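You operate a simulated robot arm through the tools that you are given. There is no shell and no other tool. Be economical: measure what you need, move in short steps, check, and stop when the job is done.

Carry out the task below with a simulated robot arm. There is one attempt and no reset: what you move stays moved.

JOB
Shut and latch the main valve, vent to zero, open the drain.
Fine: let the air out by the vent button before the drain opens.

The check looks at the end state, three seconds after you hand in, the way a careful person would. Anything else that was tipped, shoved, dropped, spilled or broken makes it a failure.

ROBOT AND FRAMES
A 7-joint arm with a two-finger parallel gripper, fixed in place. Base frame: the origin is at the foot of the arm, x ahead of it, y to its left, z up. Lengths are in m, angles in degrees, forces in N, time in s.
With the tool pointing down near the work surface it reaches from about 0.28 to 0.68 m from the base axis. Its first joint turns from -66.0 to 66.0 degrees. Payload 1.57 kg.
Tool frame: the origin (TCP) lies between the finger pads and is the grasp point; the fingertips stand 0.03 m ahead of it; z points along the fingers, y is the line along which they close. The gripper opens to 0.11 m. The fingers are 0.024 m wide and 0.012 m thick; the gripper's body (0.048 by 0.112 m) begins 0.078 m behind the TCP.
Orientation is that of the tool frame in the base frame, as [roll, pitch, yaw] about the fixed x, y, z axes, in that order (R = Rz(yaw) Ry(pitch) Rx(roll)). With the fingers straight down and closing along the base's y, the tool's x points along the base's -x, its y along +y and its z along -z.

CONTROLS
- The arm moves only by the tool servo_tool. Its argument "targets" is a list of rows, each a list of 7 numbers: the turn, a rotation vector about the tool's x, y, z in degrees, then the shift along the tool's x, y, z in m, then the gripper command, from -1 (shut) to 1 (fully open), values between in proportion. In form: [[wx, wy, wz, x, y, z, grip], ...]. A call has 1 to 10 rows; each row shifts and turns the commanded pose from where the row before left it, along the tool's axes as they then stand. A row lasts 0.2 s, in which the tool goes at most 0.05 m and 8.6 degrees; a call with a longer step from one row to the next is refused whole, and so is a gripper value outside its range. A pose out of reach is approached as far as the arm can. The call stops where the force on the tool passes 40 N (or 10 N more than at its start, if that is more) or the arm is blocked; 0.2 s more then pass. The fingers move at their own pace (about 0.108 m/s each) and stop on an object; they squeeze with about 40 N. The grip force told is the motor's: it shows also when the fingers shut on nothing. Time passes only in rows, and 0.2 s behind the last, so rows that do not move let the fingers close. It gives the time, the measured TCP pose, the force on the tool (base axes), the opening and the grip force at its end, in the units of the frame above (readings bear some noise), and new pictures: "pictures" is both (left out), scene, wrist or none.
- Cameras (640 x 400 px; columns grow to the right, rows downward): "scene" is fixed at [0.1754, -0.3983, 1.4117]; the picture's right is [0.68, -0.73, 0.00], its down [-0.37, -0.34, -0.86] and it looks along [0.63, 0.59, -0.51] (base axes); focal length 313 px, centre (320, 200). "wrist" rides on the gripper at [0.07, 0.016, -0.141] in the tool frame; the picture's right is [-0.23, 0.97, 0.00], its down [-0.85, -0.20, -0.48] and it looks along [-0.47, -0.11, 0.88] (tool axes); focal length 222 px, centre (320, 200). There is no depth. A picture from a camera that has moved, and an enlarged one, comes with that camera's place and axes in the base frame and with its lens.
- inspect(camera, box): a new picture of the part [left, top, right, bottom] of that camera's present view, enlarged. The clock stands still meanwhile.
- job_done(): hands the job in; it is judged then, once.

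Go step by step. Nothing tells you positions but the pictures and the camera data: compare them with the known pose of the tool, close in by small moves and look again before you grip or let go. The budget is 120 turns and 170 pictures, counting those below and the enlarged ones. Unless the task says otherwise, let go and move clear before handing in, and close with one line.

The tools are called after "Emit:" as a command line: name --pt "numbers of a row" for each row, then --argument value for the rest, lists and objects as JSON in quotes. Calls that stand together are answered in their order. servo_tool: Moves the arm, as the interface text tells. Its arguments: {"type":"object","properties":{"targets":{"type":"array"},"pictures":{"type":"string","enum":["both","scene","wrist","none"]}},"required":["targets"]} The other tools are called the same way: inspect (camera, box) takes an enlarged picture of a part of a camera's view; job_done () hands the job in.

At the start:

```text
time: 0.0
tool_pos: [0.3391, -0.0097, 1.2651]
tcp_rot: [180.0, 0.0, -180.0]
ft_force: [0.9, 0.3, 0.2]
opening: 0.11
gripper_force: 0.1
```

scene: 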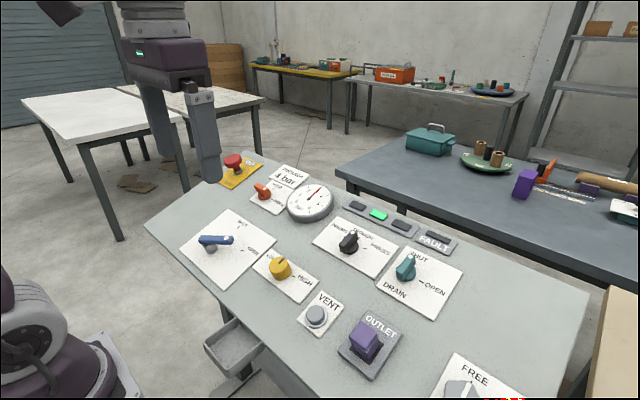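
wrist: 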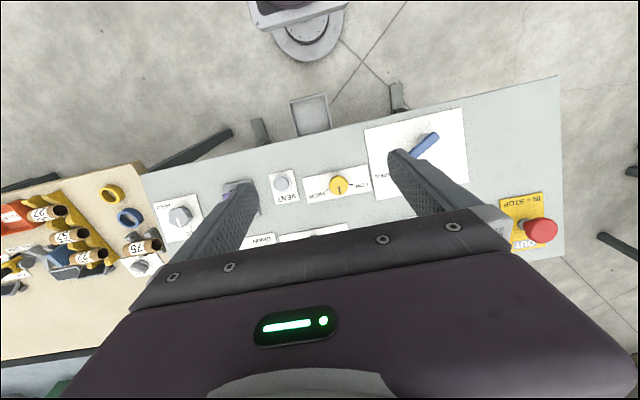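

I see a panel with a blue lever valve, a yellow knob, a vent button, a drain knob and a gauge. I'll enlarge these to read the labels.

Emit:
inspect --camera "scene" --box '[170, 140, 350, 300]'

Emit:
inspect --camera "scene" --box '[290, 190, 480, 310]'

Emit:
inspect --camera "scene" --box '[240, 240, 420, 380]'

Emit:
inspect --camera "wrist" --box '[260, 90, 560, 260]'

```text
2.50 times, centred on (260, 220) of scene
camera zoom: at [0.1754, -0.3983, 1.4117], right [0.68, -0.73, 0.0], down [-0.37, -0.34, -0.86], along [0.63, 0.59, -0.51], focal length 781 px, centre (470, 150)
```

zoom: 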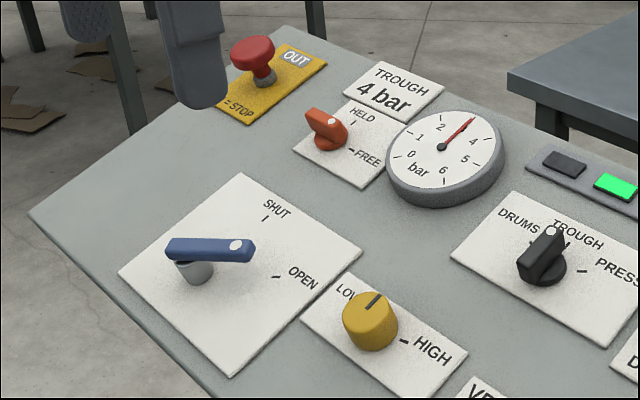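

```text
3.33 times, centred on (385, 250) of scene
camera zoom: at [0.1754, -0.3983, 1.4117], right [0.68, -0.73, 0.0], down [-0.37, -0.34, -0.86], along [0.63, 0.59, -0.51], focal length 1042 px, centre (103, 33)
```

zoom: 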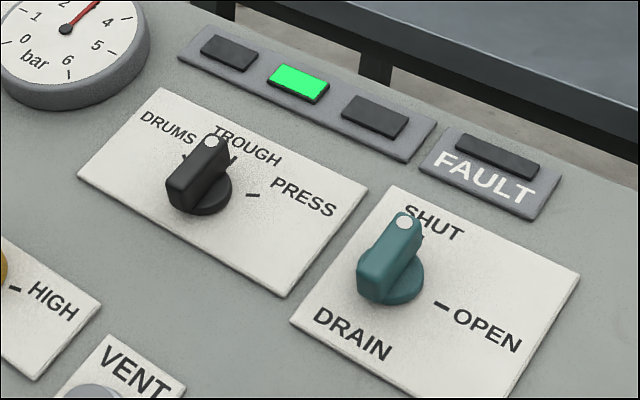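

```text
2.86 times, centred on (330, 310) of scene
camera zoom: at [0.1754, -0.3983, 1.4117], right [0.68, -0.73, 0.0], down [-0.37, -0.34, -0.86], along [0.63, 0.59, -0.51], focal length 893 px, centre (291, -114)
```

zoom: 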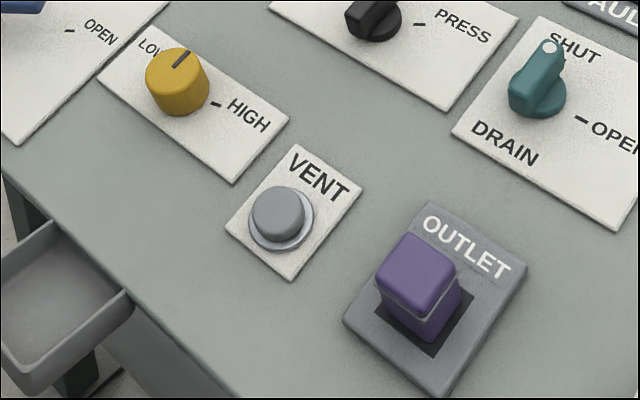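

```text
2.13 times, centred on (410, 175) of wrist
camera zoom: at [0.2699, 0.0068, 1.4074], right [0.23, 0.97, 0.0], down [0.85, -0.2, 0.48], along [0.47, -0.11, -0.88], focal length 474 px, centre (128, 253)
```

zoom: 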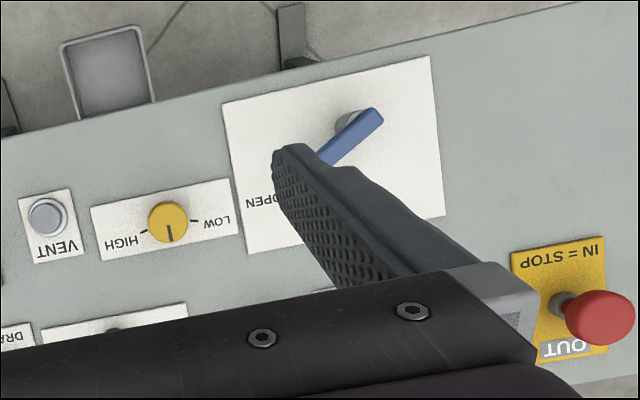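

The panel slopes up away from the arm by roughly 25°. Next I tilt the tool to face it squarely and look again from a different view.

Emit:
servo_tool --pt "0 -8.4 0 0 0 0 -1" --pt "0 -8.4 0 0 0 0 -1" --pt "0 -8.2 0 0 0 0 -1" --pt "0 0 0 0.0 0.04 0 -1" --pt "0 0 0 0.0 0 0 -1"

```text
time: 1.2
tool_pos: [0.3387, 0.0303, 1.2669]
tcp_rot: [-179.9, 24.9, -180.0]
ft_force: [0.1, -0.8, 0.0]
opening: 0.0
gripper_force: 21.4
camera wrist: at [0.2162, 0.0464, 1.3657], right [0.21, 0.97, 0.1], down [0.57, -0.2, 0.8], along [0.79, -0.11, -0.6], focal length 222 px, centre (320, 200)
```

scene: 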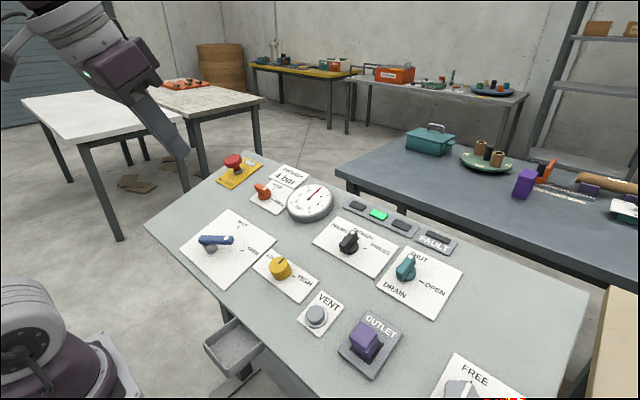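
wrist: 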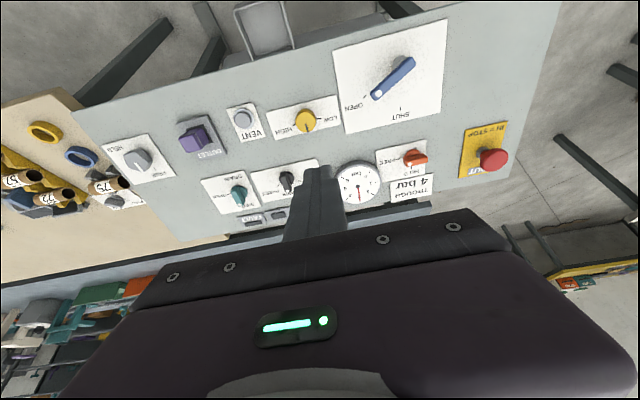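

The wrist camera now has the whole panel in view. I'll enlarge it to take measurements.

Emit:
inspect --camera "wrist" --box '[320, 10, 520, 135]'

Emit:
inspect --camera "wrist" --box '[180, 90, 340, 230]'

Emit:
inspect --camera "wrist" --box '[320, 110, 520, 235]'

```text
3.20 times, centred on (420, 72) of wrist
camera zoom: at [0.2162, 0.0464, 1.3657], right [0.21, 0.97, 0.1], down [0.57, -0.2, 0.8], along [0.79, -0.11, -0.6], focal length 711 px, centre (0, 608)
```

zoom: 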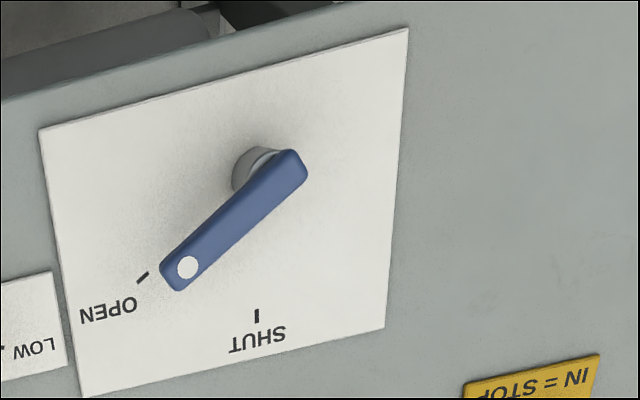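

```text
2.86 times, centred on (260, 160) of wrist
camera zoom: at [0.2162, 0.0464, 1.3657], right [0.21, 0.97, 0.1], down [0.57, -0.2, 0.8], along [0.79, -0.11, -0.6], focal length 635 px, centre (491, 314)
```

zoom: 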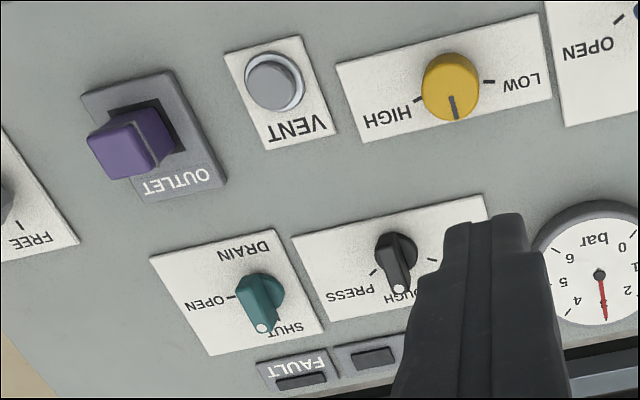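

```text
3.20 times, centred on (420, 172) of wrist
camera zoom: at [0.2162, 0.0464, 1.3657], right [0.21, 0.97, 0.1], down [0.57, -0.2, 0.8], along [0.79, -0.11, -0.6], focal length 711 px, centre (0, 288)
```

zoom: 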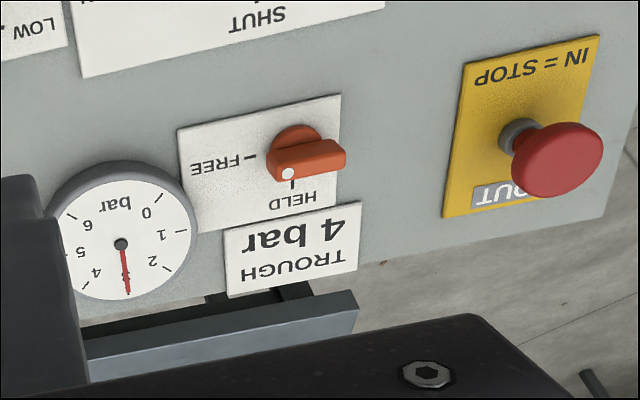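

The blue lever points to OPEN and the orange HELD/FREE switch looks to be at FREE. There is also a grey HELD/FREE knob on the right, so I check that before choosing the latch.

Emit:
inspect --camera "wrist" --box '[80, 90, 240, 200]'

Emit:
inspect --camera "scene" --box '[400, 320, 580, 400]'

Emit:
inspect --camera "scene" --box '[230, 150, 330, 220]'

```text
3.64 times, centred on (160, 145) of wrist
camera zoom: at [0.2162, 0.0464, 1.3657], right [0.21, 0.97, 0.1], down [0.57, -0.2, 0.8], along [0.79, -0.11, -0.6], focal length 808 px, centre (902, 400)
```

zoom: 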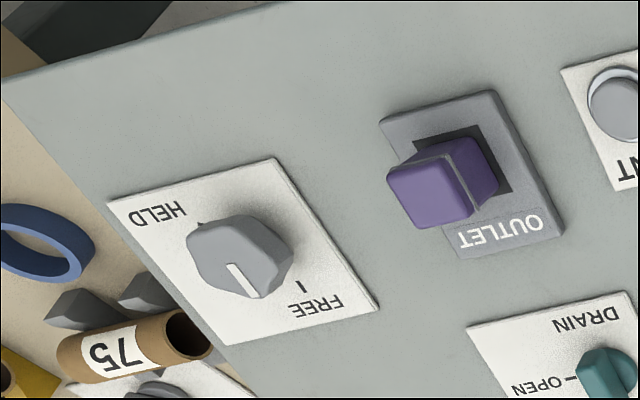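

```text
3.56 times, centred on (490, 360) of scene
camera zoom: at [0.1754, -0.3983, 1.4117], right [0.68, -0.73, 0.0], down [-0.37, -0.34, -0.86], along [0.63, 0.59, -0.51], focal length 1111 px, centre (-284, -369)
```

zoom: 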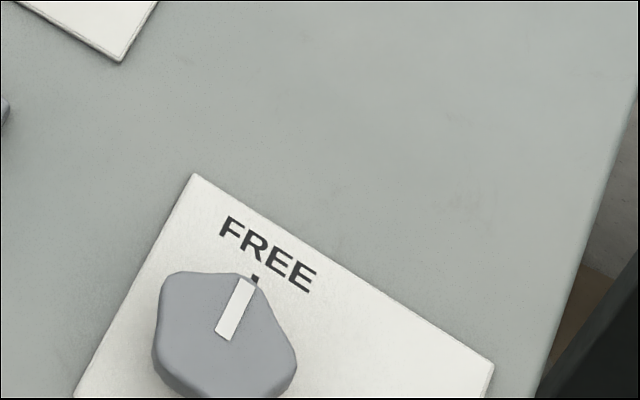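

```text
5.71 times, centred on (280, 185) of scene
camera zoom: at [0.1754, -0.3983, 1.4117], right [0.68, -0.73, 0.0], down [-0.37, -0.34, -0.86], along [0.63, 0.59, -0.51], focal length 1786 px, centre (549, 286)
```

zoom: 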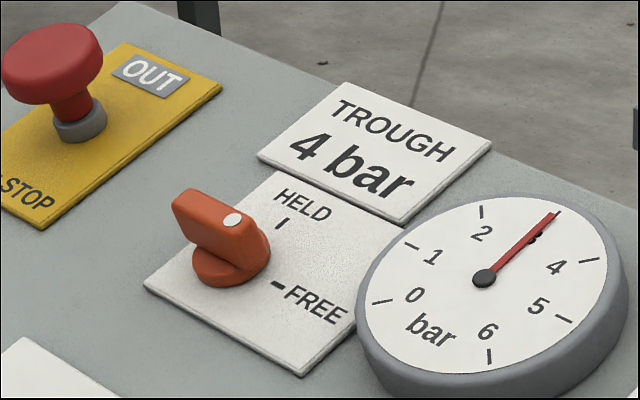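

The lever sits at OPEN, about 60° from SHUT. The orange switch beside it is at FREE, so I take that one as the latch. I match the tool to the panel's roughly 16° slope and hover near the lever.

Emit:
servo_tool --pt "0 4.5 0 0 0 0 -1" --pt "0 4.5 0 0 0.017 0.04 -1" --pt "0 0 0 0 0.017 0.044 -1" --pt "0 0 0 0 0.017 0.044 -1" --pt "0 0 0 0 0.017 0.044 -1" --pt "0 0 0 0.003 0.017 0.044 -1" --pt "0 0 0 0 0.017 0.044 -1" --pt "0 0 0 0 0 0 -1"

Emit:
inspect --camera "scene" --box '[150, 160, 310, 300]'

```text
time: 3.0
tool_pos: [0.4123, 0.1349, 1.0157]
tcp_rot: [-179.9, 15.9, -179.9]
ft_force: [-0.5, 0.3, 0.4]
opening: 0.0001
gripper_force: 21.5
camera wrist: at [0.3067, 0.1509, 1.1335], right [0.22, 0.97, 0.06], down [0.69, -0.2, 0.69], along [0.69, -0.11, -0.72], focal length 222 px, centre (320, 200)
```

scene: 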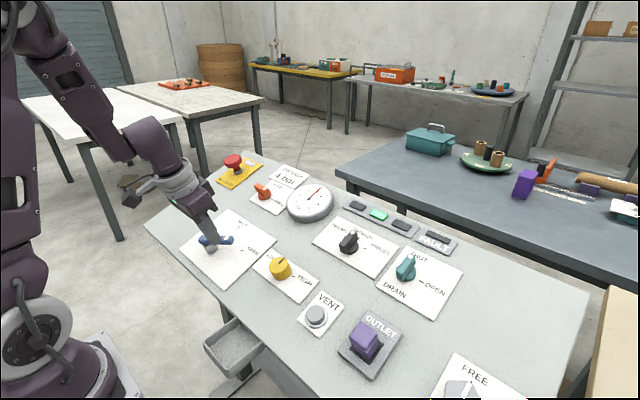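
wrist: 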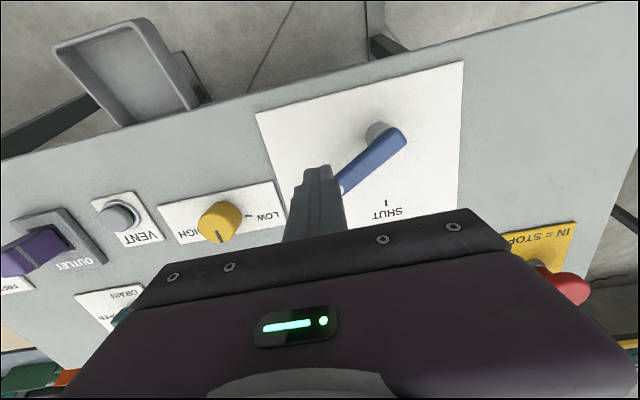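

```text
2.86 times, centred on (230, 230) of scene
camera zoom: at [0.1754, -0.3983, 1.4117], right [0.68, -0.73, 0.0], down [-0.37, -0.34, -0.86], along [0.63, 0.59, -0.51], focal length 893 px, centre (577, 114)
```

zoom: 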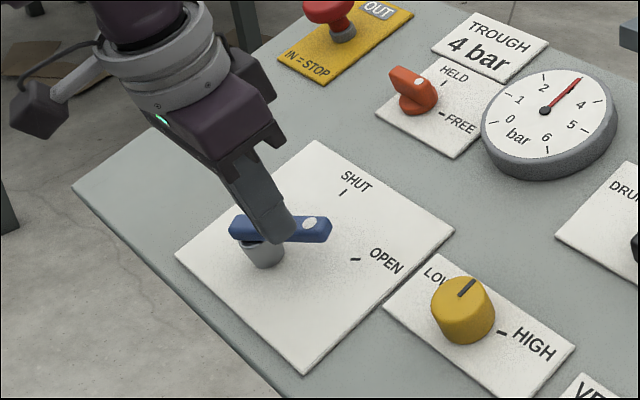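

The fingertips are near the spot I wanted, about 7 cm above the panel. I enlarge the wrist view to check the lever's position relative to them.

Emit:
inspect --camera "wrist" --box '[240, 60, 480, 230]'

```text
2.35 times, centred on (360, 145) of wrist
camera zoom: at [0.3067, 0.1509, 1.1335], right [0.22, 0.97, 0.06], down [0.69, -0.2, 0.69], along [0.69, -0.11, -0.72], focal length 523 px, centre (226, 329)
```

zoom: 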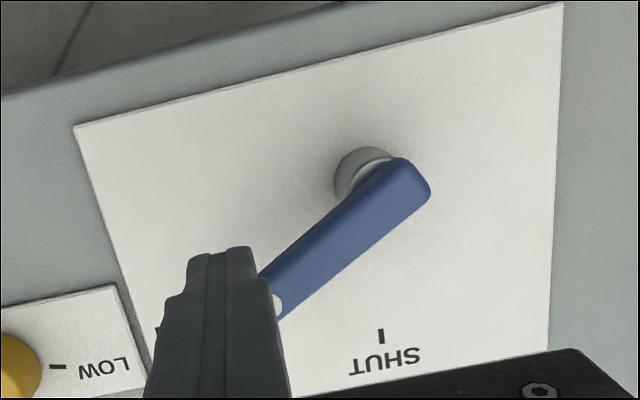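

Lever and pivot are located. I shift beside the lever, lower the closed fingertips to about 1 cm above the panel, and push partway toward SHUT.

Emit:
servo_tool --pt "0 0 0 0.011 0.003 0 -1" --pt "0 0 0 0 0 0.03 -1" --pt "0 0 0 0 0 0.027 -1" --pt "0 0 0 0 0 0 -1"

Emit:
inspect --camera "scene" --box '[150, 160, 310, 300]'

```text
time: 4.0
tool_pos: [0.4167, 0.1369, 0.9574]
tcp_rot: [180.0, 16.0, -180.0]
ft_force: [-0.1, 0.5, 0.2]
opening: 0.0
gripper_force: 21.5
camera wrist: at [0.3108, 0.1524, 1.075], right [0.22, 0.97, 0.06], down [0.69, -0.2, 0.7], along [0.69, -0.11, -0.72], focal length 222 px, centre (320, 200)
```

scene: 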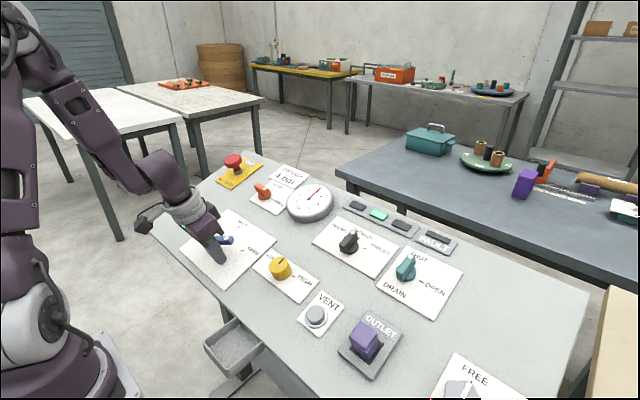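
wrist: 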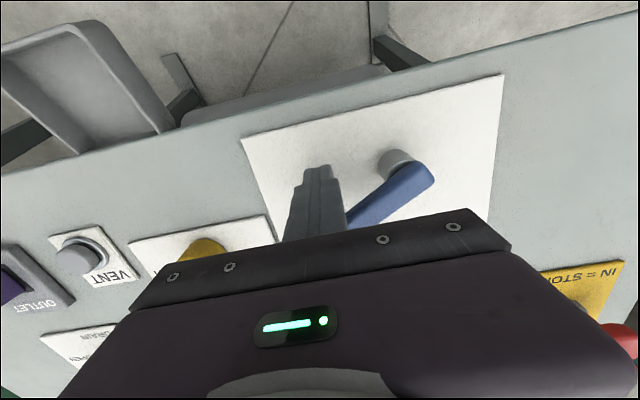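

```text
2.86 times, centred on (230, 230) of scene
camera zoom: at [0.1754, -0.3983, 1.4117], right [0.68, -0.73, 0.0], down [-0.37, -0.34, -0.86], along [0.63, 0.59, -0.51], focal length 893 px, centre (577, 114)
```

zoom: 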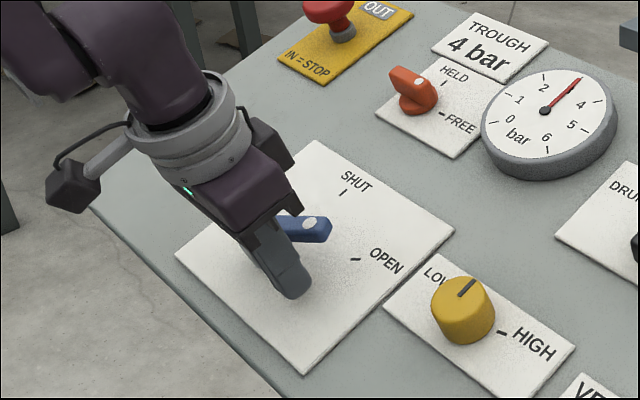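

The fingertips are beside the lever, on its near right side, and just above the panel. Now I push along the arc toward SHUT.

Emit:
servo_tool --pt "0 0 0 -0.012 0.007 0 -1" --pt "0 0 0 -0.014 0.003 0 -1" --pt "0 0 0 -0.013 0.005 0 -1" --pt "0 0 0 -0.011 0.011 0 -1" --pt "0 0 0 -0.008 0.012 0 -1" --pt "0 0 0 0 0.006 0 -1" --pt "0 0 0 0 0 0 -1"

Emit:
inspect --camera "scene" --box '[150, 160, 310, 300]'

```text
time: 5.6
tool_pos: [0.4724, 0.1791, 0.9742]
tcp_rot: [179.9, 16.0, 179.7]
ft_force: [-0.9, -0.8, 20.4]
opening: 0.0
gripper_force: 21.8
camera wrist: at [0.3665, 0.1954, 1.0916], right [0.22, 0.97, 0.06], down [0.69, -0.2, 0.7], along [0.69, -0.11, -0.71], focal length 222 px, centre (320, 200)
```

scene: 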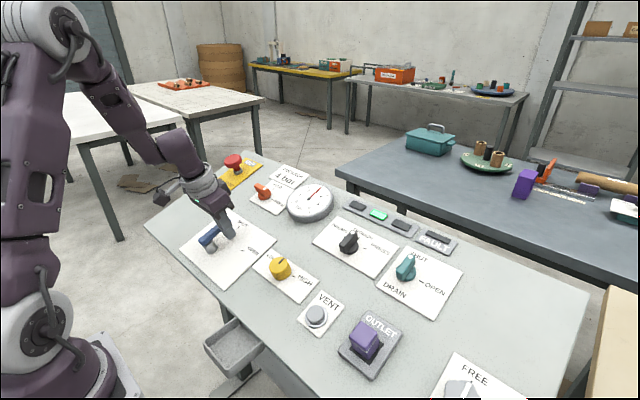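
wrist: 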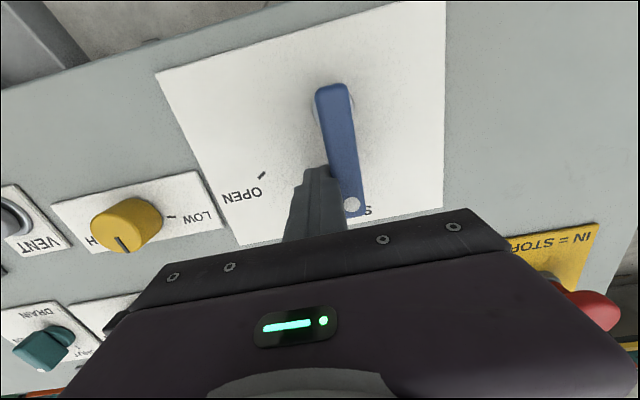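

```text
2.86 times, centred on (230, 230) of scene
camera zoom: at [0.1751, -0.3985, 1.4117], right [0.68, -0.73, 0.0], down [-0.37, -0.34, -0.86], along [0.63, 0.59, -0.51], focal length 893 px, centre (577, 114)
```

zoom: 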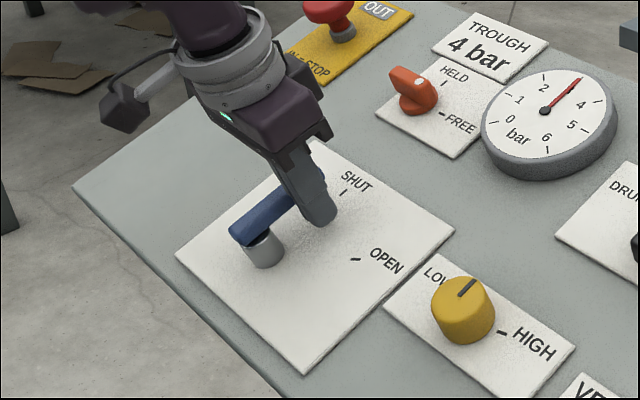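

The lever has swung to about SHUT, and the tip is pressing lightly on the panel. I lift slightly, back away sideways, and inspect.

Emit:
servo_tool --pt "0 0 0 0 0 -0.006 -1" --pt "0 0 0 0.0 -0.03 -0.01 -1" --pt "0 0 0 0 -0.02 -0.04 -1" --pt "0 0 0 0.03 0 -0.03 -1" --pt "0 0 0 0 0 0 -1"

Emit:
inspect --camera "wrist" --box '[280, 60, 520, 230]'

```text
time: 6.8
tool_pos: [0.4167, 0.1295, 1.0496]
tcp_rot: [-180.0, 16.0, 180.0]
ft_force: [0.0, 0.4, -0.6]
opening: 0.0
gripper_force: 21.5
camera wrist: at [0.3115, 0.1468, 1.1667], right [0.22, 0.97, 0.06], down [0.69, -0.2, 0.7], along [0.69, -0.11, -0.72], focal length 222 px, centre (320, 200)
```

scene: 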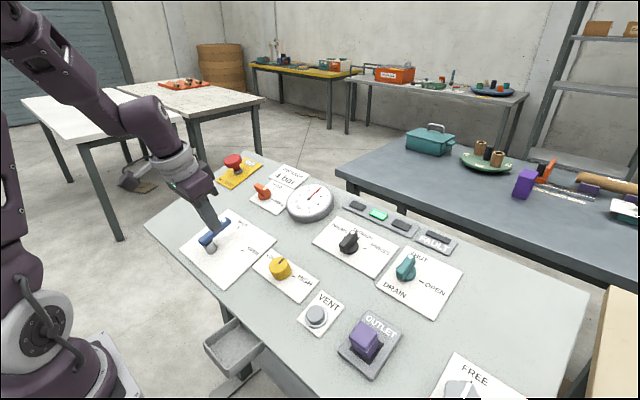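
wrist: 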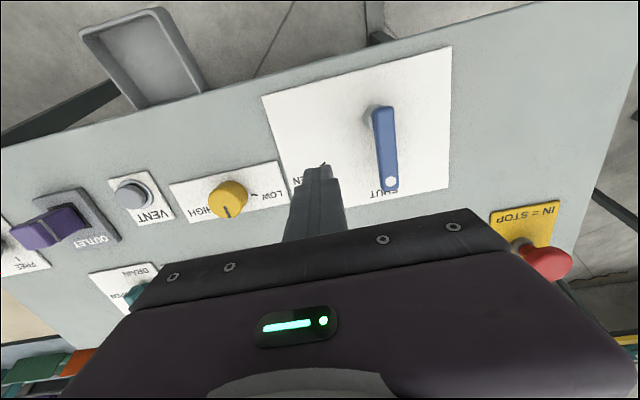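

```text
2.35 times, centred on (400, 145) of wrist
camera zoom: at [0.3115, 0.1468, 1.1667], right [0.22, 0.97, 0.06], down [0.69, -0.2, 0.7], along [0.69, -0.11, -0.72], focal length 523 px, centre (132, 329)
```

zoom: 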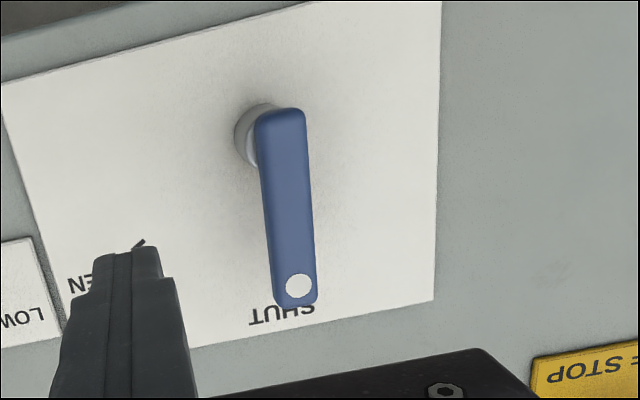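

The lever now sits on SHUT. The orange latch switch is near (0.614, 0.22), so I move above it and turn the wrist so the fingers close across its bar.

Emit:
servo_tool --pt "0 -2.5 0 -0.03 0.02 0 -1" --pt "0 0 0 -0.045 0.02 0 -1" --pt "0 0 0 -0.045 0.025 0 -1" --pt "0 0 0 -0.045 0.025 0 -1" --pt "0 0 0 0 0 0 -1"

Emit:
servo_tool --pt "0 0 8.4 0 0 0 -0.1" --pt "0 0 8.4 0 0 0 -0.1" --pt "0 0 8.4 0 0 0 -0.1" --pt "0 0 8.4 0 0 0 -0.1" --pt "0 0 8.4 0 0 0 -0.1" --pt "0 0 8.4 0 0 0 -0.1" --pt "0 0 8.4 0 0 0 -0.1" --pt "0 0 8.4 0 0 0 -0.1" --pt "0 0 8.4 0 0 0 -0.1" --pt "0 0 8.4 0 0 0 -0.1"

```text
refused: row 3 steps farther than a row can; nothing moved
```

```text
time: 9.0
tool_pos: [0.4192, 0.1289, 1.0489]
tcp_rot: [164.0, 1.6, 95.6]
ft_force: [-0.1, 0.8, -0.1]
opening: 0.0493
gripper_force: 0.0
camera wrist: at [0.3893, 0.2001, 1.1876], right [0.95, -0.13, 0.27], down [-0.24, -0.87, 0.43], along [0.18, -0.47, -0.86], focal length 222 px, centre (320, 200)
```

scene: 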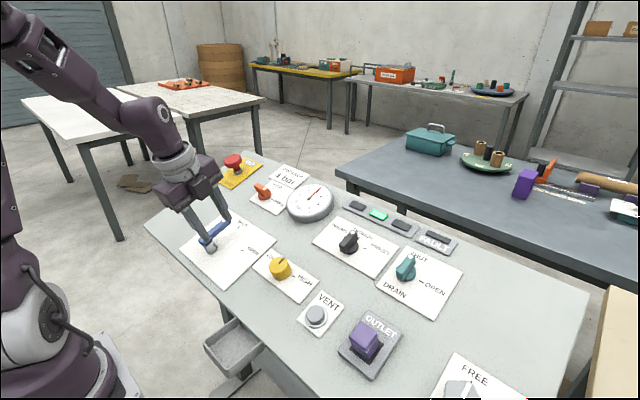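
wrist: 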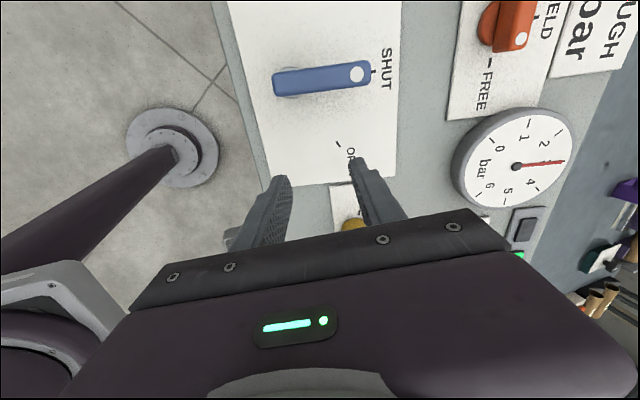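

The first row set was refused for step size, but the wrist turn went through, and this view shows the orange bar at FREE. I finish aligning and move above the latch.

Emit:
servo_tool --pt "-2.5 0 0 0 0 0 -0.1" --pt "0 0 6 0 0 0 -0.1" --pt "0 0 0 0.02 0.04 0 -0.1" --pt "0 0 0 0.02 0.04 0 -0.1" --pt "0 0 0 0.02 0.04 0 -0.1" --pt "0 0 0 0.02 0.035 0 -0.1" --pt "0 0 0 0 0 0 -0.1"

Emit:
inspect --camera "wrist" --box '[220, 30, 480, 220]'

Emit:
inspect --camera "scene" --box '[190, 130, 330, 230]'

```text
time: 10.6
tool_pos: [0.5677, 0.2089, 1.0972]
tcp_rot: [161.6, -0.2, 90.1]
ft_force: [-0.4, 0.2, 0.1]
opening: 0.0496
gripper_force: 0.0
camera wrist: at [0.5386, 0.2784, 1.2379], right [0.92, -0.23, 0.31], down [-0.34, -0.86, 0.39], along [0.18, -0.46, -0.87], focal length 222 px, centre (320, 200)
```

scene: 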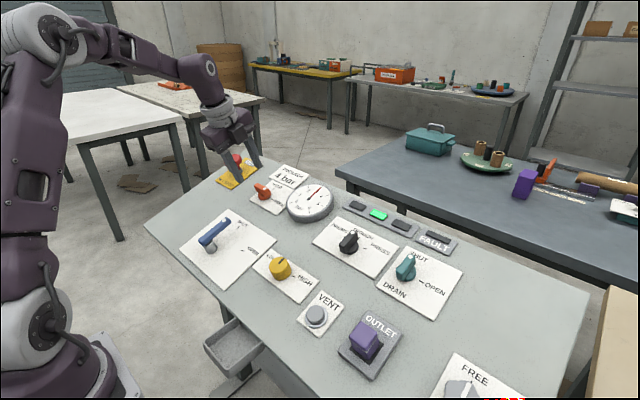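
wrist: 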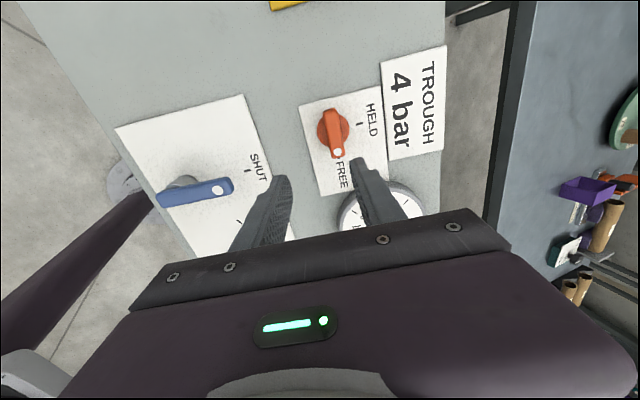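

```text
2.11 times, centred on (350, 125) of wrist
camera zoom: at [0.5386, 0.2784, 1.2379], right [0.92, -0.23, 0.31], down [-0.34, -0.86, 0.39], along [0.18, -0.46, -0.87], focal length 468 px, centre (257, 358)
```

zoom: 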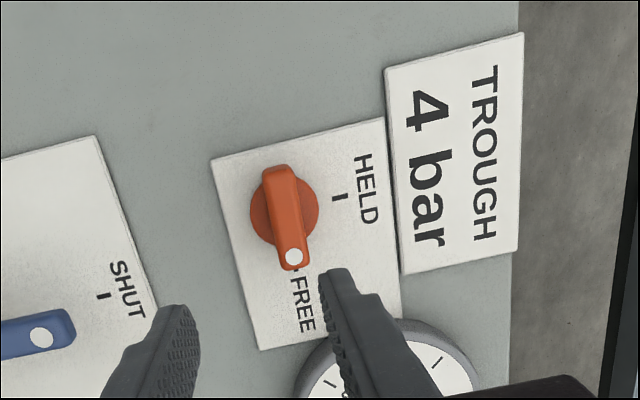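

```text
4.00 times, centred on (260, 180) of scene
camera zoom: at [0.1754, -0.3983, 1.4117], right [0.68, -0.73, 0.0], down [-0.37, -0.34, -0.86], along [0.63, 0.59, -0.51], focal length 1250 px, centre (560, 280)
```

zoom: 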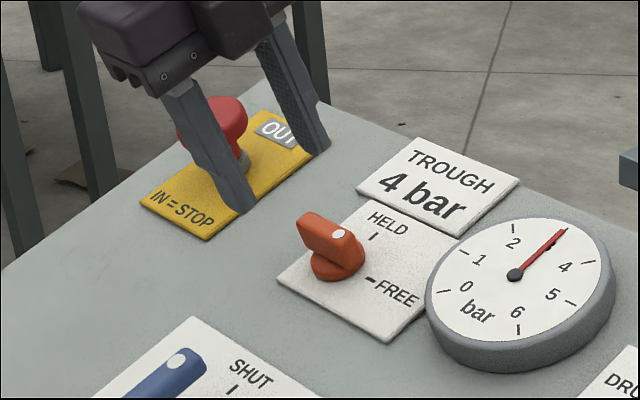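

The latch pivot is about 1.8 cm along tool x and 1.9 cm along tool y from here. I centre over it and go down.

Emit:
servo_tool --pt "0 0 0 0.018 0.019 0 0.1" --pt "0 0 0 0 0 0.02 0.1" --pt "0 0 0 0 0 0.02 0.1" --pt "0 0 0 0 0 0 0.1"

Emit:
inspect --camera "wrist" --box '[220, 100, 420, 240]'

Emit:
inspect --camera "scene" --box '[190, 130, 330, 230]'

```text
time: 11.6
tool_pos: [0.5964, 0.2279, 1.0666]
tcp_rot: [161.6, -0.3, 90.1]
ft_force: [-0.3, -0.2, 0.1]
opening: 0.0604
gripper_force: 0.1
camera wrist: at [0.567, 0.2962, 1.2057], right [0.92, -0.23, 0.31], down [-0.34, -0.86, 0.39], along [0.18, -0.46, -0.87], focal length 222 px, centre (320, 200)
```

scene: 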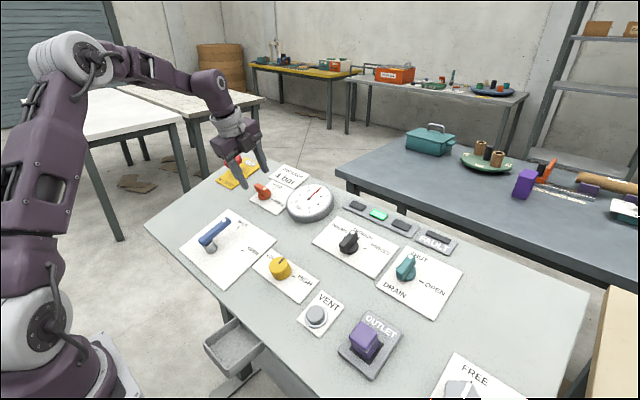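
wrist: 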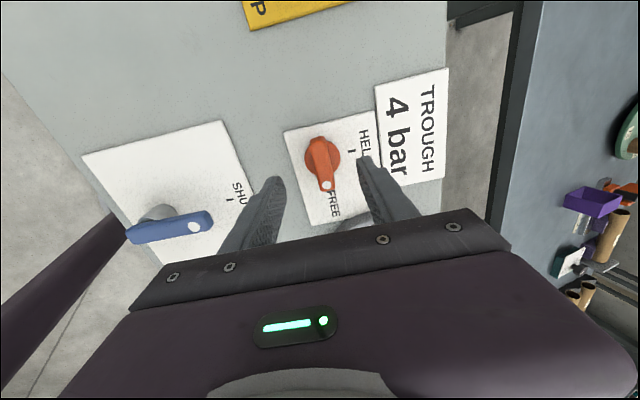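

```text
2.86 times, centred on (320, 170) of wrist
camera zoom: at [0.567, 0.2962, 1.2057], right [0.92, -0.23, 0.31], down [-0.34, -0.86, 0.39], along [0.18, -0.46, -0.87], focal length 635 px, centre (320, 286)
```

zoom: 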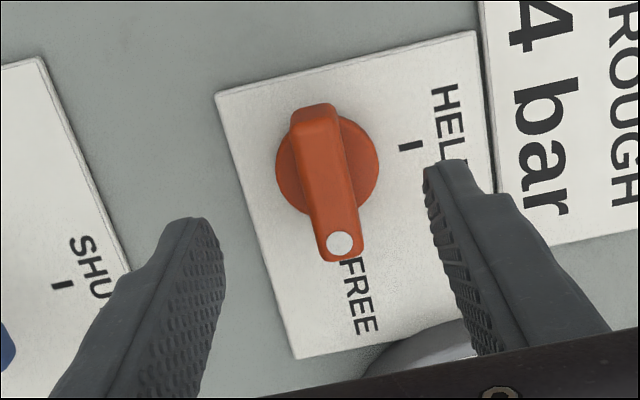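

```text
4.00 times, centred on (260, 180) of scene
camera zoom: at [0.1754, -0.3983, 1.4117], right [0.68, -0.73, 0.0], down [-0.37, -0.34, -0.86], along [0.63, 0.59, -0.51], focal length 1250 px, centre (560, 280)
```

zoom: 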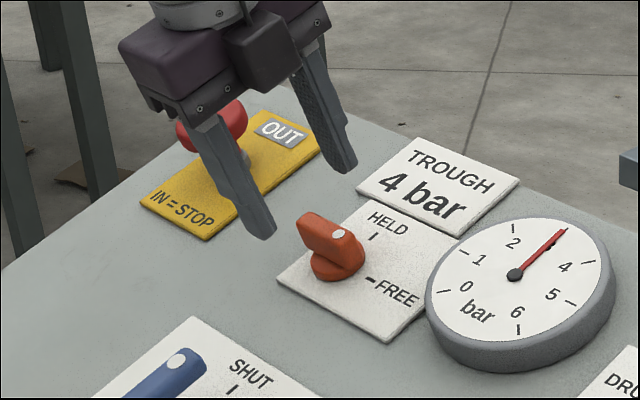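

The fingers straddle the latch with a few mm of offset. I correct that and descend further.

Emit:
servo_tool --pt "0 0 0 0.004 0.003 0.01 0.1" --pt "0 0 0 0 0 0.012 0.1" --pt "0 0 0 0 0 0.009 0.1" --pt "0 0 0 0 0 0 0.1"

Emit:
inspect --camera "wrist" --box '[220, 100, 420, 240]'

Emit:
inspect --camera "scene" --box '[190, 130, 330, 230]'

```text
time: 12.6
tool_pos: [0.609, 0.2315, 1.0372]
tcp_rot: [161.5, -0.3, 90.1]
ft_force: [-0.2, -0.1, 0.2]
opening: 0.0607
gripper_force: 0.0
camera wrist: at [0.58, 0.2999, 1.1768], right [0.92, -0.23, 0.31], down [-0.34, -0.86, 0.39], along [0.18, -0.46, -0.87], focal length 222 px, centre (320, 200)
```

scene: 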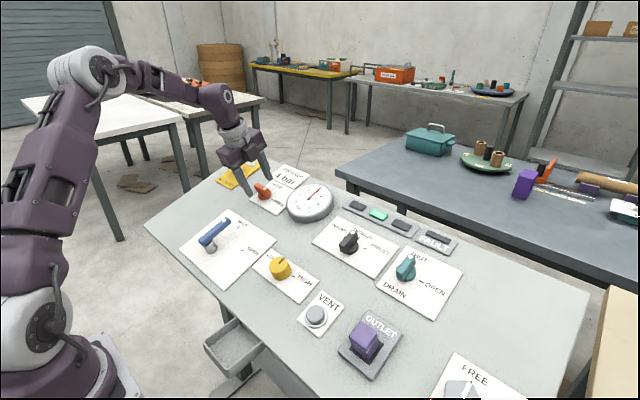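
wrist: 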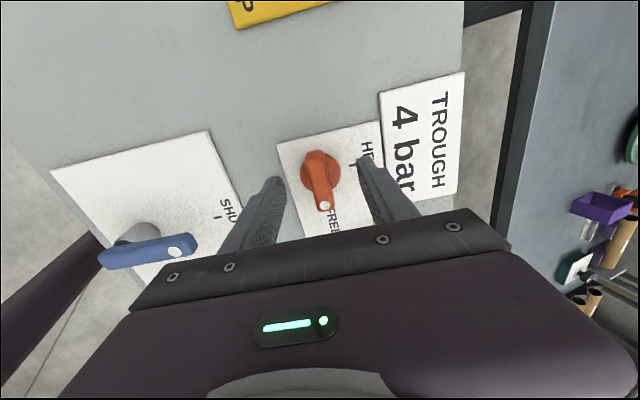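

```text
2.86 times, centred on (320, 170) of wrist
camera zoom: at [0.58, 0.2999, 1.1768], right [0.92, -0.23, 0.31], down [-0.34, -0.86, 0.39], along [0.18, -0.46, -0.87], focal length 635 px, centre (320, 286)
```

zoom: 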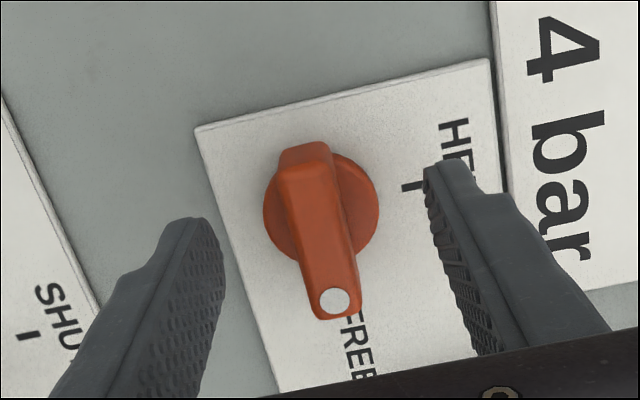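

```text
4.00 times, centred on (260, 180) of scene
camera zoom: at [0.1754, -0.3983, 1.4117], right [0.68, -0.73, 0.0], down [-0.37, -0.34, -0.86], along [0.63, 0.59, -0.51], focal length 1250 px, centre (560, 280)
```

zoom: 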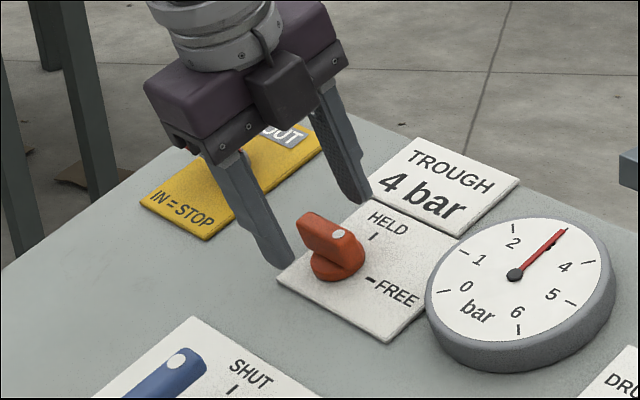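

The fingers straddle the bar just above the hub disc. I close and check the opening against the bar's width.

Emit:
servo_tool --pt "0 0 0 -0.002 0 0.001 0.1" --pt "0 0 0 0 0 0 -1" --pt "0 0 0 0 0 0 -1" --pt "0 0 0 0 0 0 -1" --pt "0 0 0 0 0 0 -1"

Emit:
inspect --camera "scene" --box '[190, 130, 330, 230]'

```text
time: 13.8
tool_pos: [0.6086, 0.2284, 1.0362]
tcp_rot: [161.6, -0.2, 90.1]
ft_force: [-12.5, -2.5, -2.5]
opening: 0.0161
gripper_force: 31.9
camera wrist: at [0.5798, 0.2981, 1.1756], right [0.92, -0.23, 0.31], down [-0.34, -0.86, 0.39], along [0.17, -0.46, -0.87], focal length 222 px, centre (320, 200)
```

scene: 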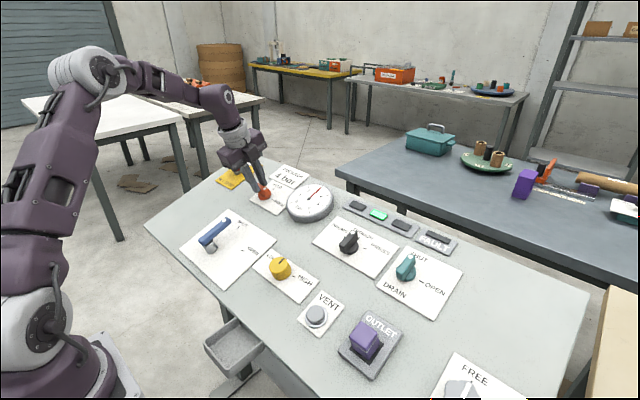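
wrist: 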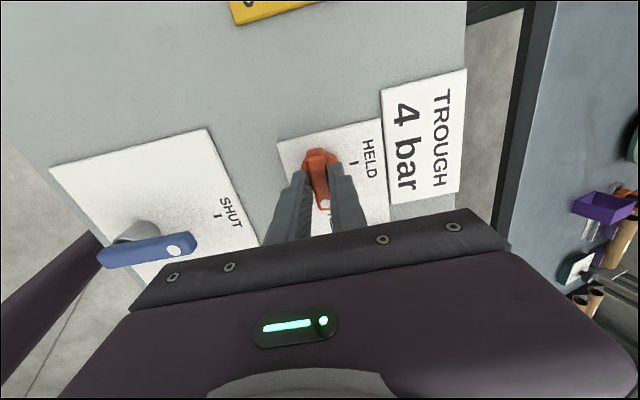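

```text
4.00 times, centred on (260, 180) of scene
camera zoom: at [0.175, -0.3984, 1.4117], right [0.68, -0.73, 0.0], down [-0.37, -0.34, -0.86], along [0.63, 0.59, -0.51], focal length 1250 px, centre (560, 280)
```

zoom: 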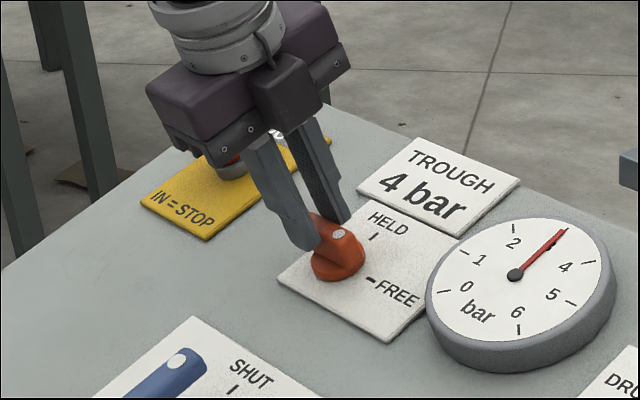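

I have the bar, 16 mm wide, but the grip is about 8 mm off-centre toward +y. I open slightly, recentre, and regrip.

Emit:
servo_tool --pt "0 0 0 0 0 0 -0.3" --pt "0 0 0 -0.009 -0.002 0 -0.3" --pt "0 0 0 0 0 0 -1" --pt "0 0 0 0 0 0 -1" --pt "0 0 0 0 0 0 -1"

Emit:
inspect --camera "scene" --box '[220, 155, 300, 215]'

Emit:
inspect --camera "wrist" --box '[250, 120, 400, 230]'

```text
time: 15.0
tool_pos: [0.6083, 0.221, 1.0363]
tcp_rot: [161.3, -0.3, 90.2]
ft_force: [11.4, 2.1, 2.6]
opening: 0.0158
gripper_force: 31.8
camera wrist: at [0.5787, 0.2891, 1.1763], right [0.92, -0.23, 0.31], down [-0.34, -0.86, 0.39], along [0.18, -0.46, -0.87], focal length 222 px, centre (320, 200)
```

scene: 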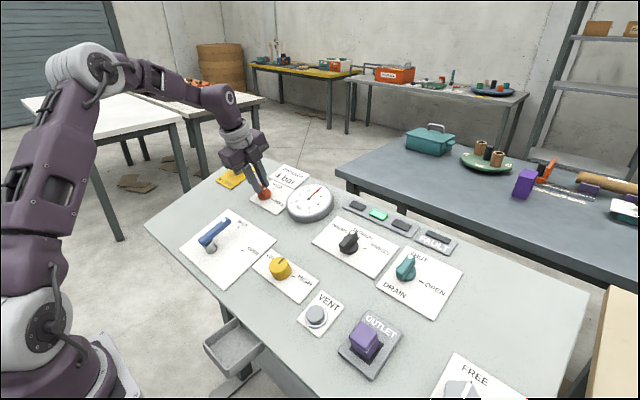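
wrist: 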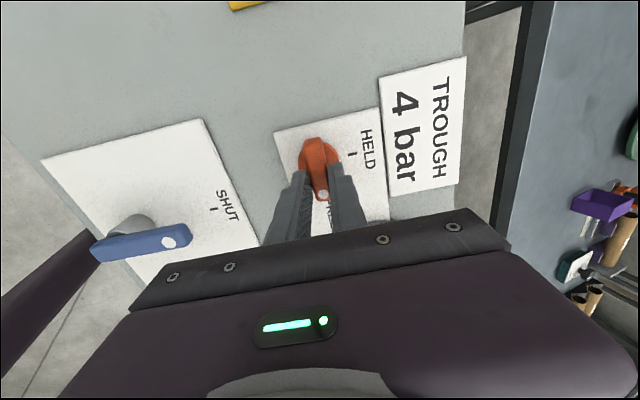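

```text
6.67 times, centred on (260, 185) of scene
camera zoom: at [0.1757, -0.3982, 1.4117], right [0.68, -0.73, 0.0], down [-0.37, -0.34, -0.86], along [0.63, 0.59, -0.51], focal length 2084 px, centre (720, 300)
```

zoom: 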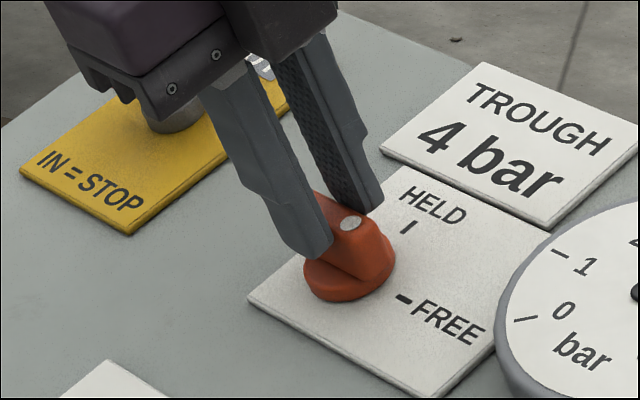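

```text
3.64 times, centred on (325, 175) of wrist
camera zoom: at [0.5787, 0.2891, 1.1763], right [0.92, -0.23, 0.31], down [-0.34, -0.86, 0.39], along [0.18, -0.46, -0.87], focal length 808 px, centre (302, 291)
```

zoom: 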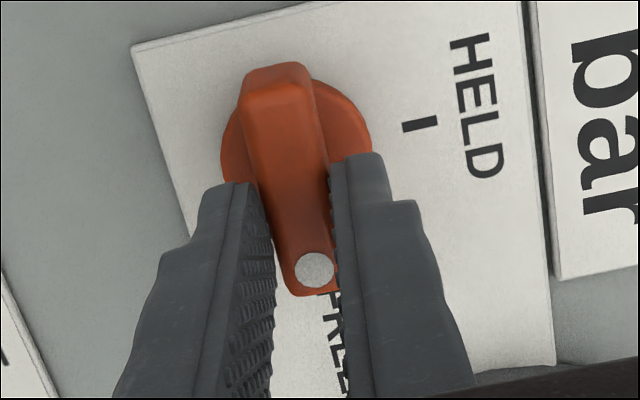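

The grip is now near the pivot centre. I turn the latch toward HELD, anticlockwise as seen from above.

Emit:
servo_tool --pt "0 0 0 0 0.001 0 -1" --pt "0 0 -8 0 0 0 -1" --pt "0 0 -8 0 0 0 -1" --pt "0 0 -8 0 0 0 -1" --pt "0 0 -8 0 0 0 -1" --pt "0 0 -8 0 0 0 -1" --pt "0 0 0 0 0 0 -1"

Emit:
inspect --camera "scene" --box '[220, 155, 300, 215]'

```text
time: 16.6
tool_pos: [0.6102, 0.2215, 1.037]
tcp_rot: [165.4, 11.7, 128.6]
ft_force: [25.4, 3.8, 8.2]
opening: 0.0158
gripper_force: 31.5
camera wrist: at [0.535, 0.2843, 1.1614], right [0.84, 0.45, 0.29], down [0.23, -0.79, 0.58], along [0.49, -0.42, -0.76], focal length 222 px, centre (320, 200)
```

scene: 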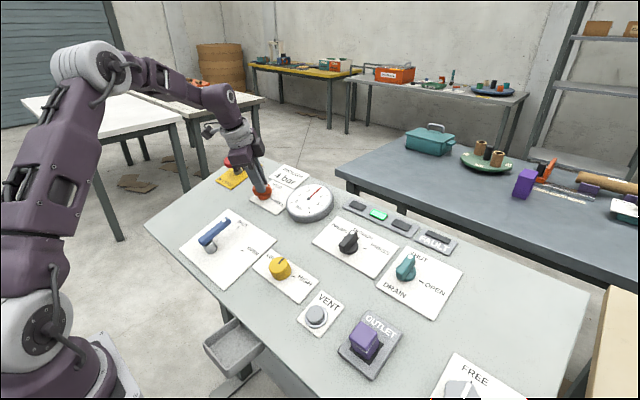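
wrist: 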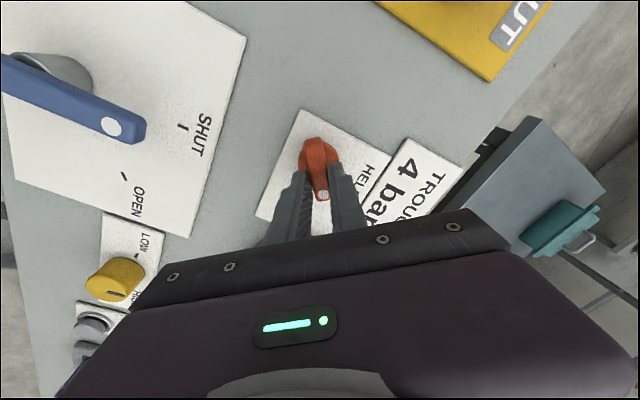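

```text
6.67 times, centred on (260, 185) of scene
camera zoom: at [0.176, -0.3983, 1.4116], right [0.68, -0.73, 0.0], down [-0.37, -0.34, -0.86], along [0.63, 0.59, -0.51], focal length 2084 px, centre (720, 300)
```

zoom: 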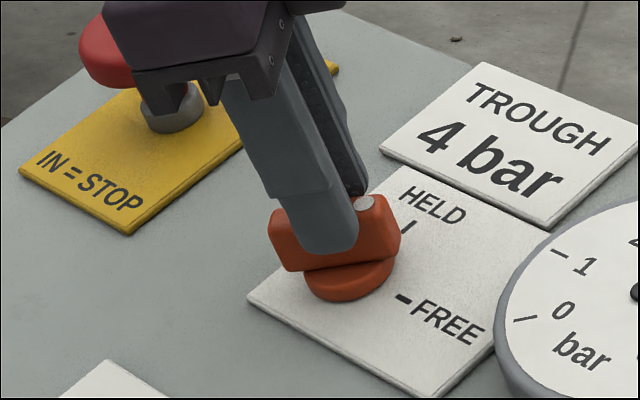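

It's turning well, about halfway. I relieve the side load a little and continue to HELD.

Emit:
servo_tool --pt "0 0 0 -0.0015 0.002 0 -1" --pt "0 0 -8 0 0 0 -1" --pt "0 0 -8 0 0 0 -1" --pt "0 0 -8 0 0 0 -1" --pt "0 0 -8 0 0 0 -1" --pt "0 0 -8 0 0 0 -1" --pt "0 0 -8 0 0 0 -1" --pt "0 0 0 0 0 0 -1"

Emit:
inspect --camera "scene" --box '[220, 155, 300, 215]'

Emit:
inspect --camera "wrist" --box '[220, 90, 440, 240]'

```text
time: 18.4
tool_pos: [0.6137, 0.2247, 1.0378]
tcp_rot: [178.7, 18.7, 178.1]
ft_force: [14.1, 32.9, 4.1]
opening: 0.0158
gripper_force: 31.7
camera wrist: at [0.5013, 0.2414, 1.1498], right [0.24, 0.97, 0.09], down [0.65, -0.23, 0.72], along [0.72, -0.11, -0.68], focal length 222 px, centre (320, 200)
```

scene: 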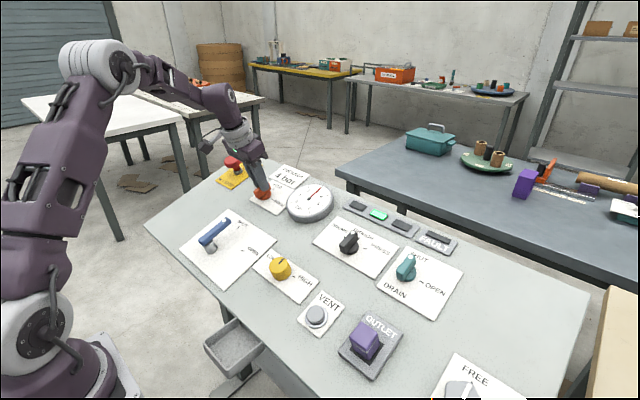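
wrist: 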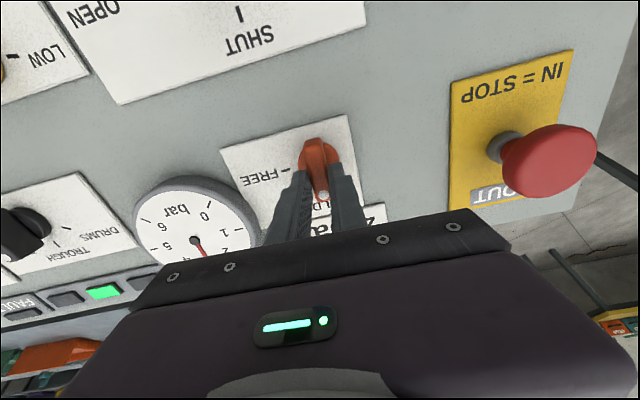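

```text
6.67 times, centred on (260, 185) of scene
camera zoom: at [0.1758, -0.3974, 1.4119], right [0.68, -0.73, 0.0], down [-0.37, -0.34, -0.86], along [0.63, 0.58, -0.51], focal length 2084 px, centre (720, 300)
```

zoom: 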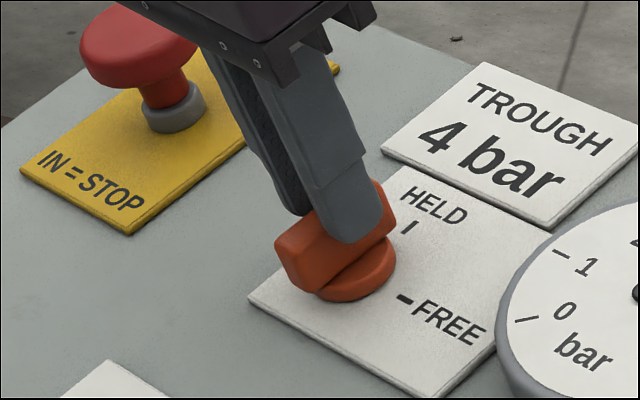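

```text
2.67 times, centred on (330, 165) of wrist
camera zoom: at [0.5013, 0.2414, 1.1498], right [0.24, 0.97, 0.09], down [0.65, -0.23, 0.72], along [0.72, -0.11, -0.68], focal length 592 px, centre (293, 293)
```

zoom: 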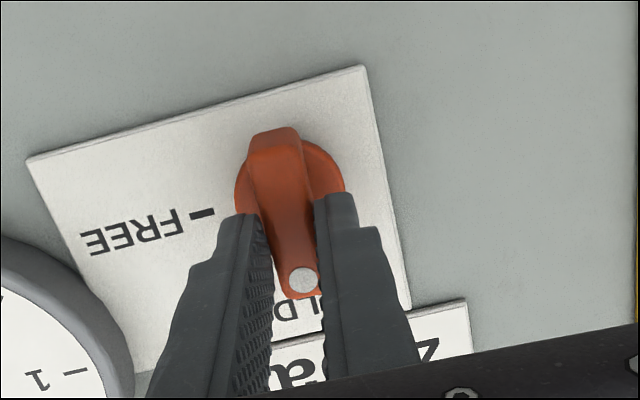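

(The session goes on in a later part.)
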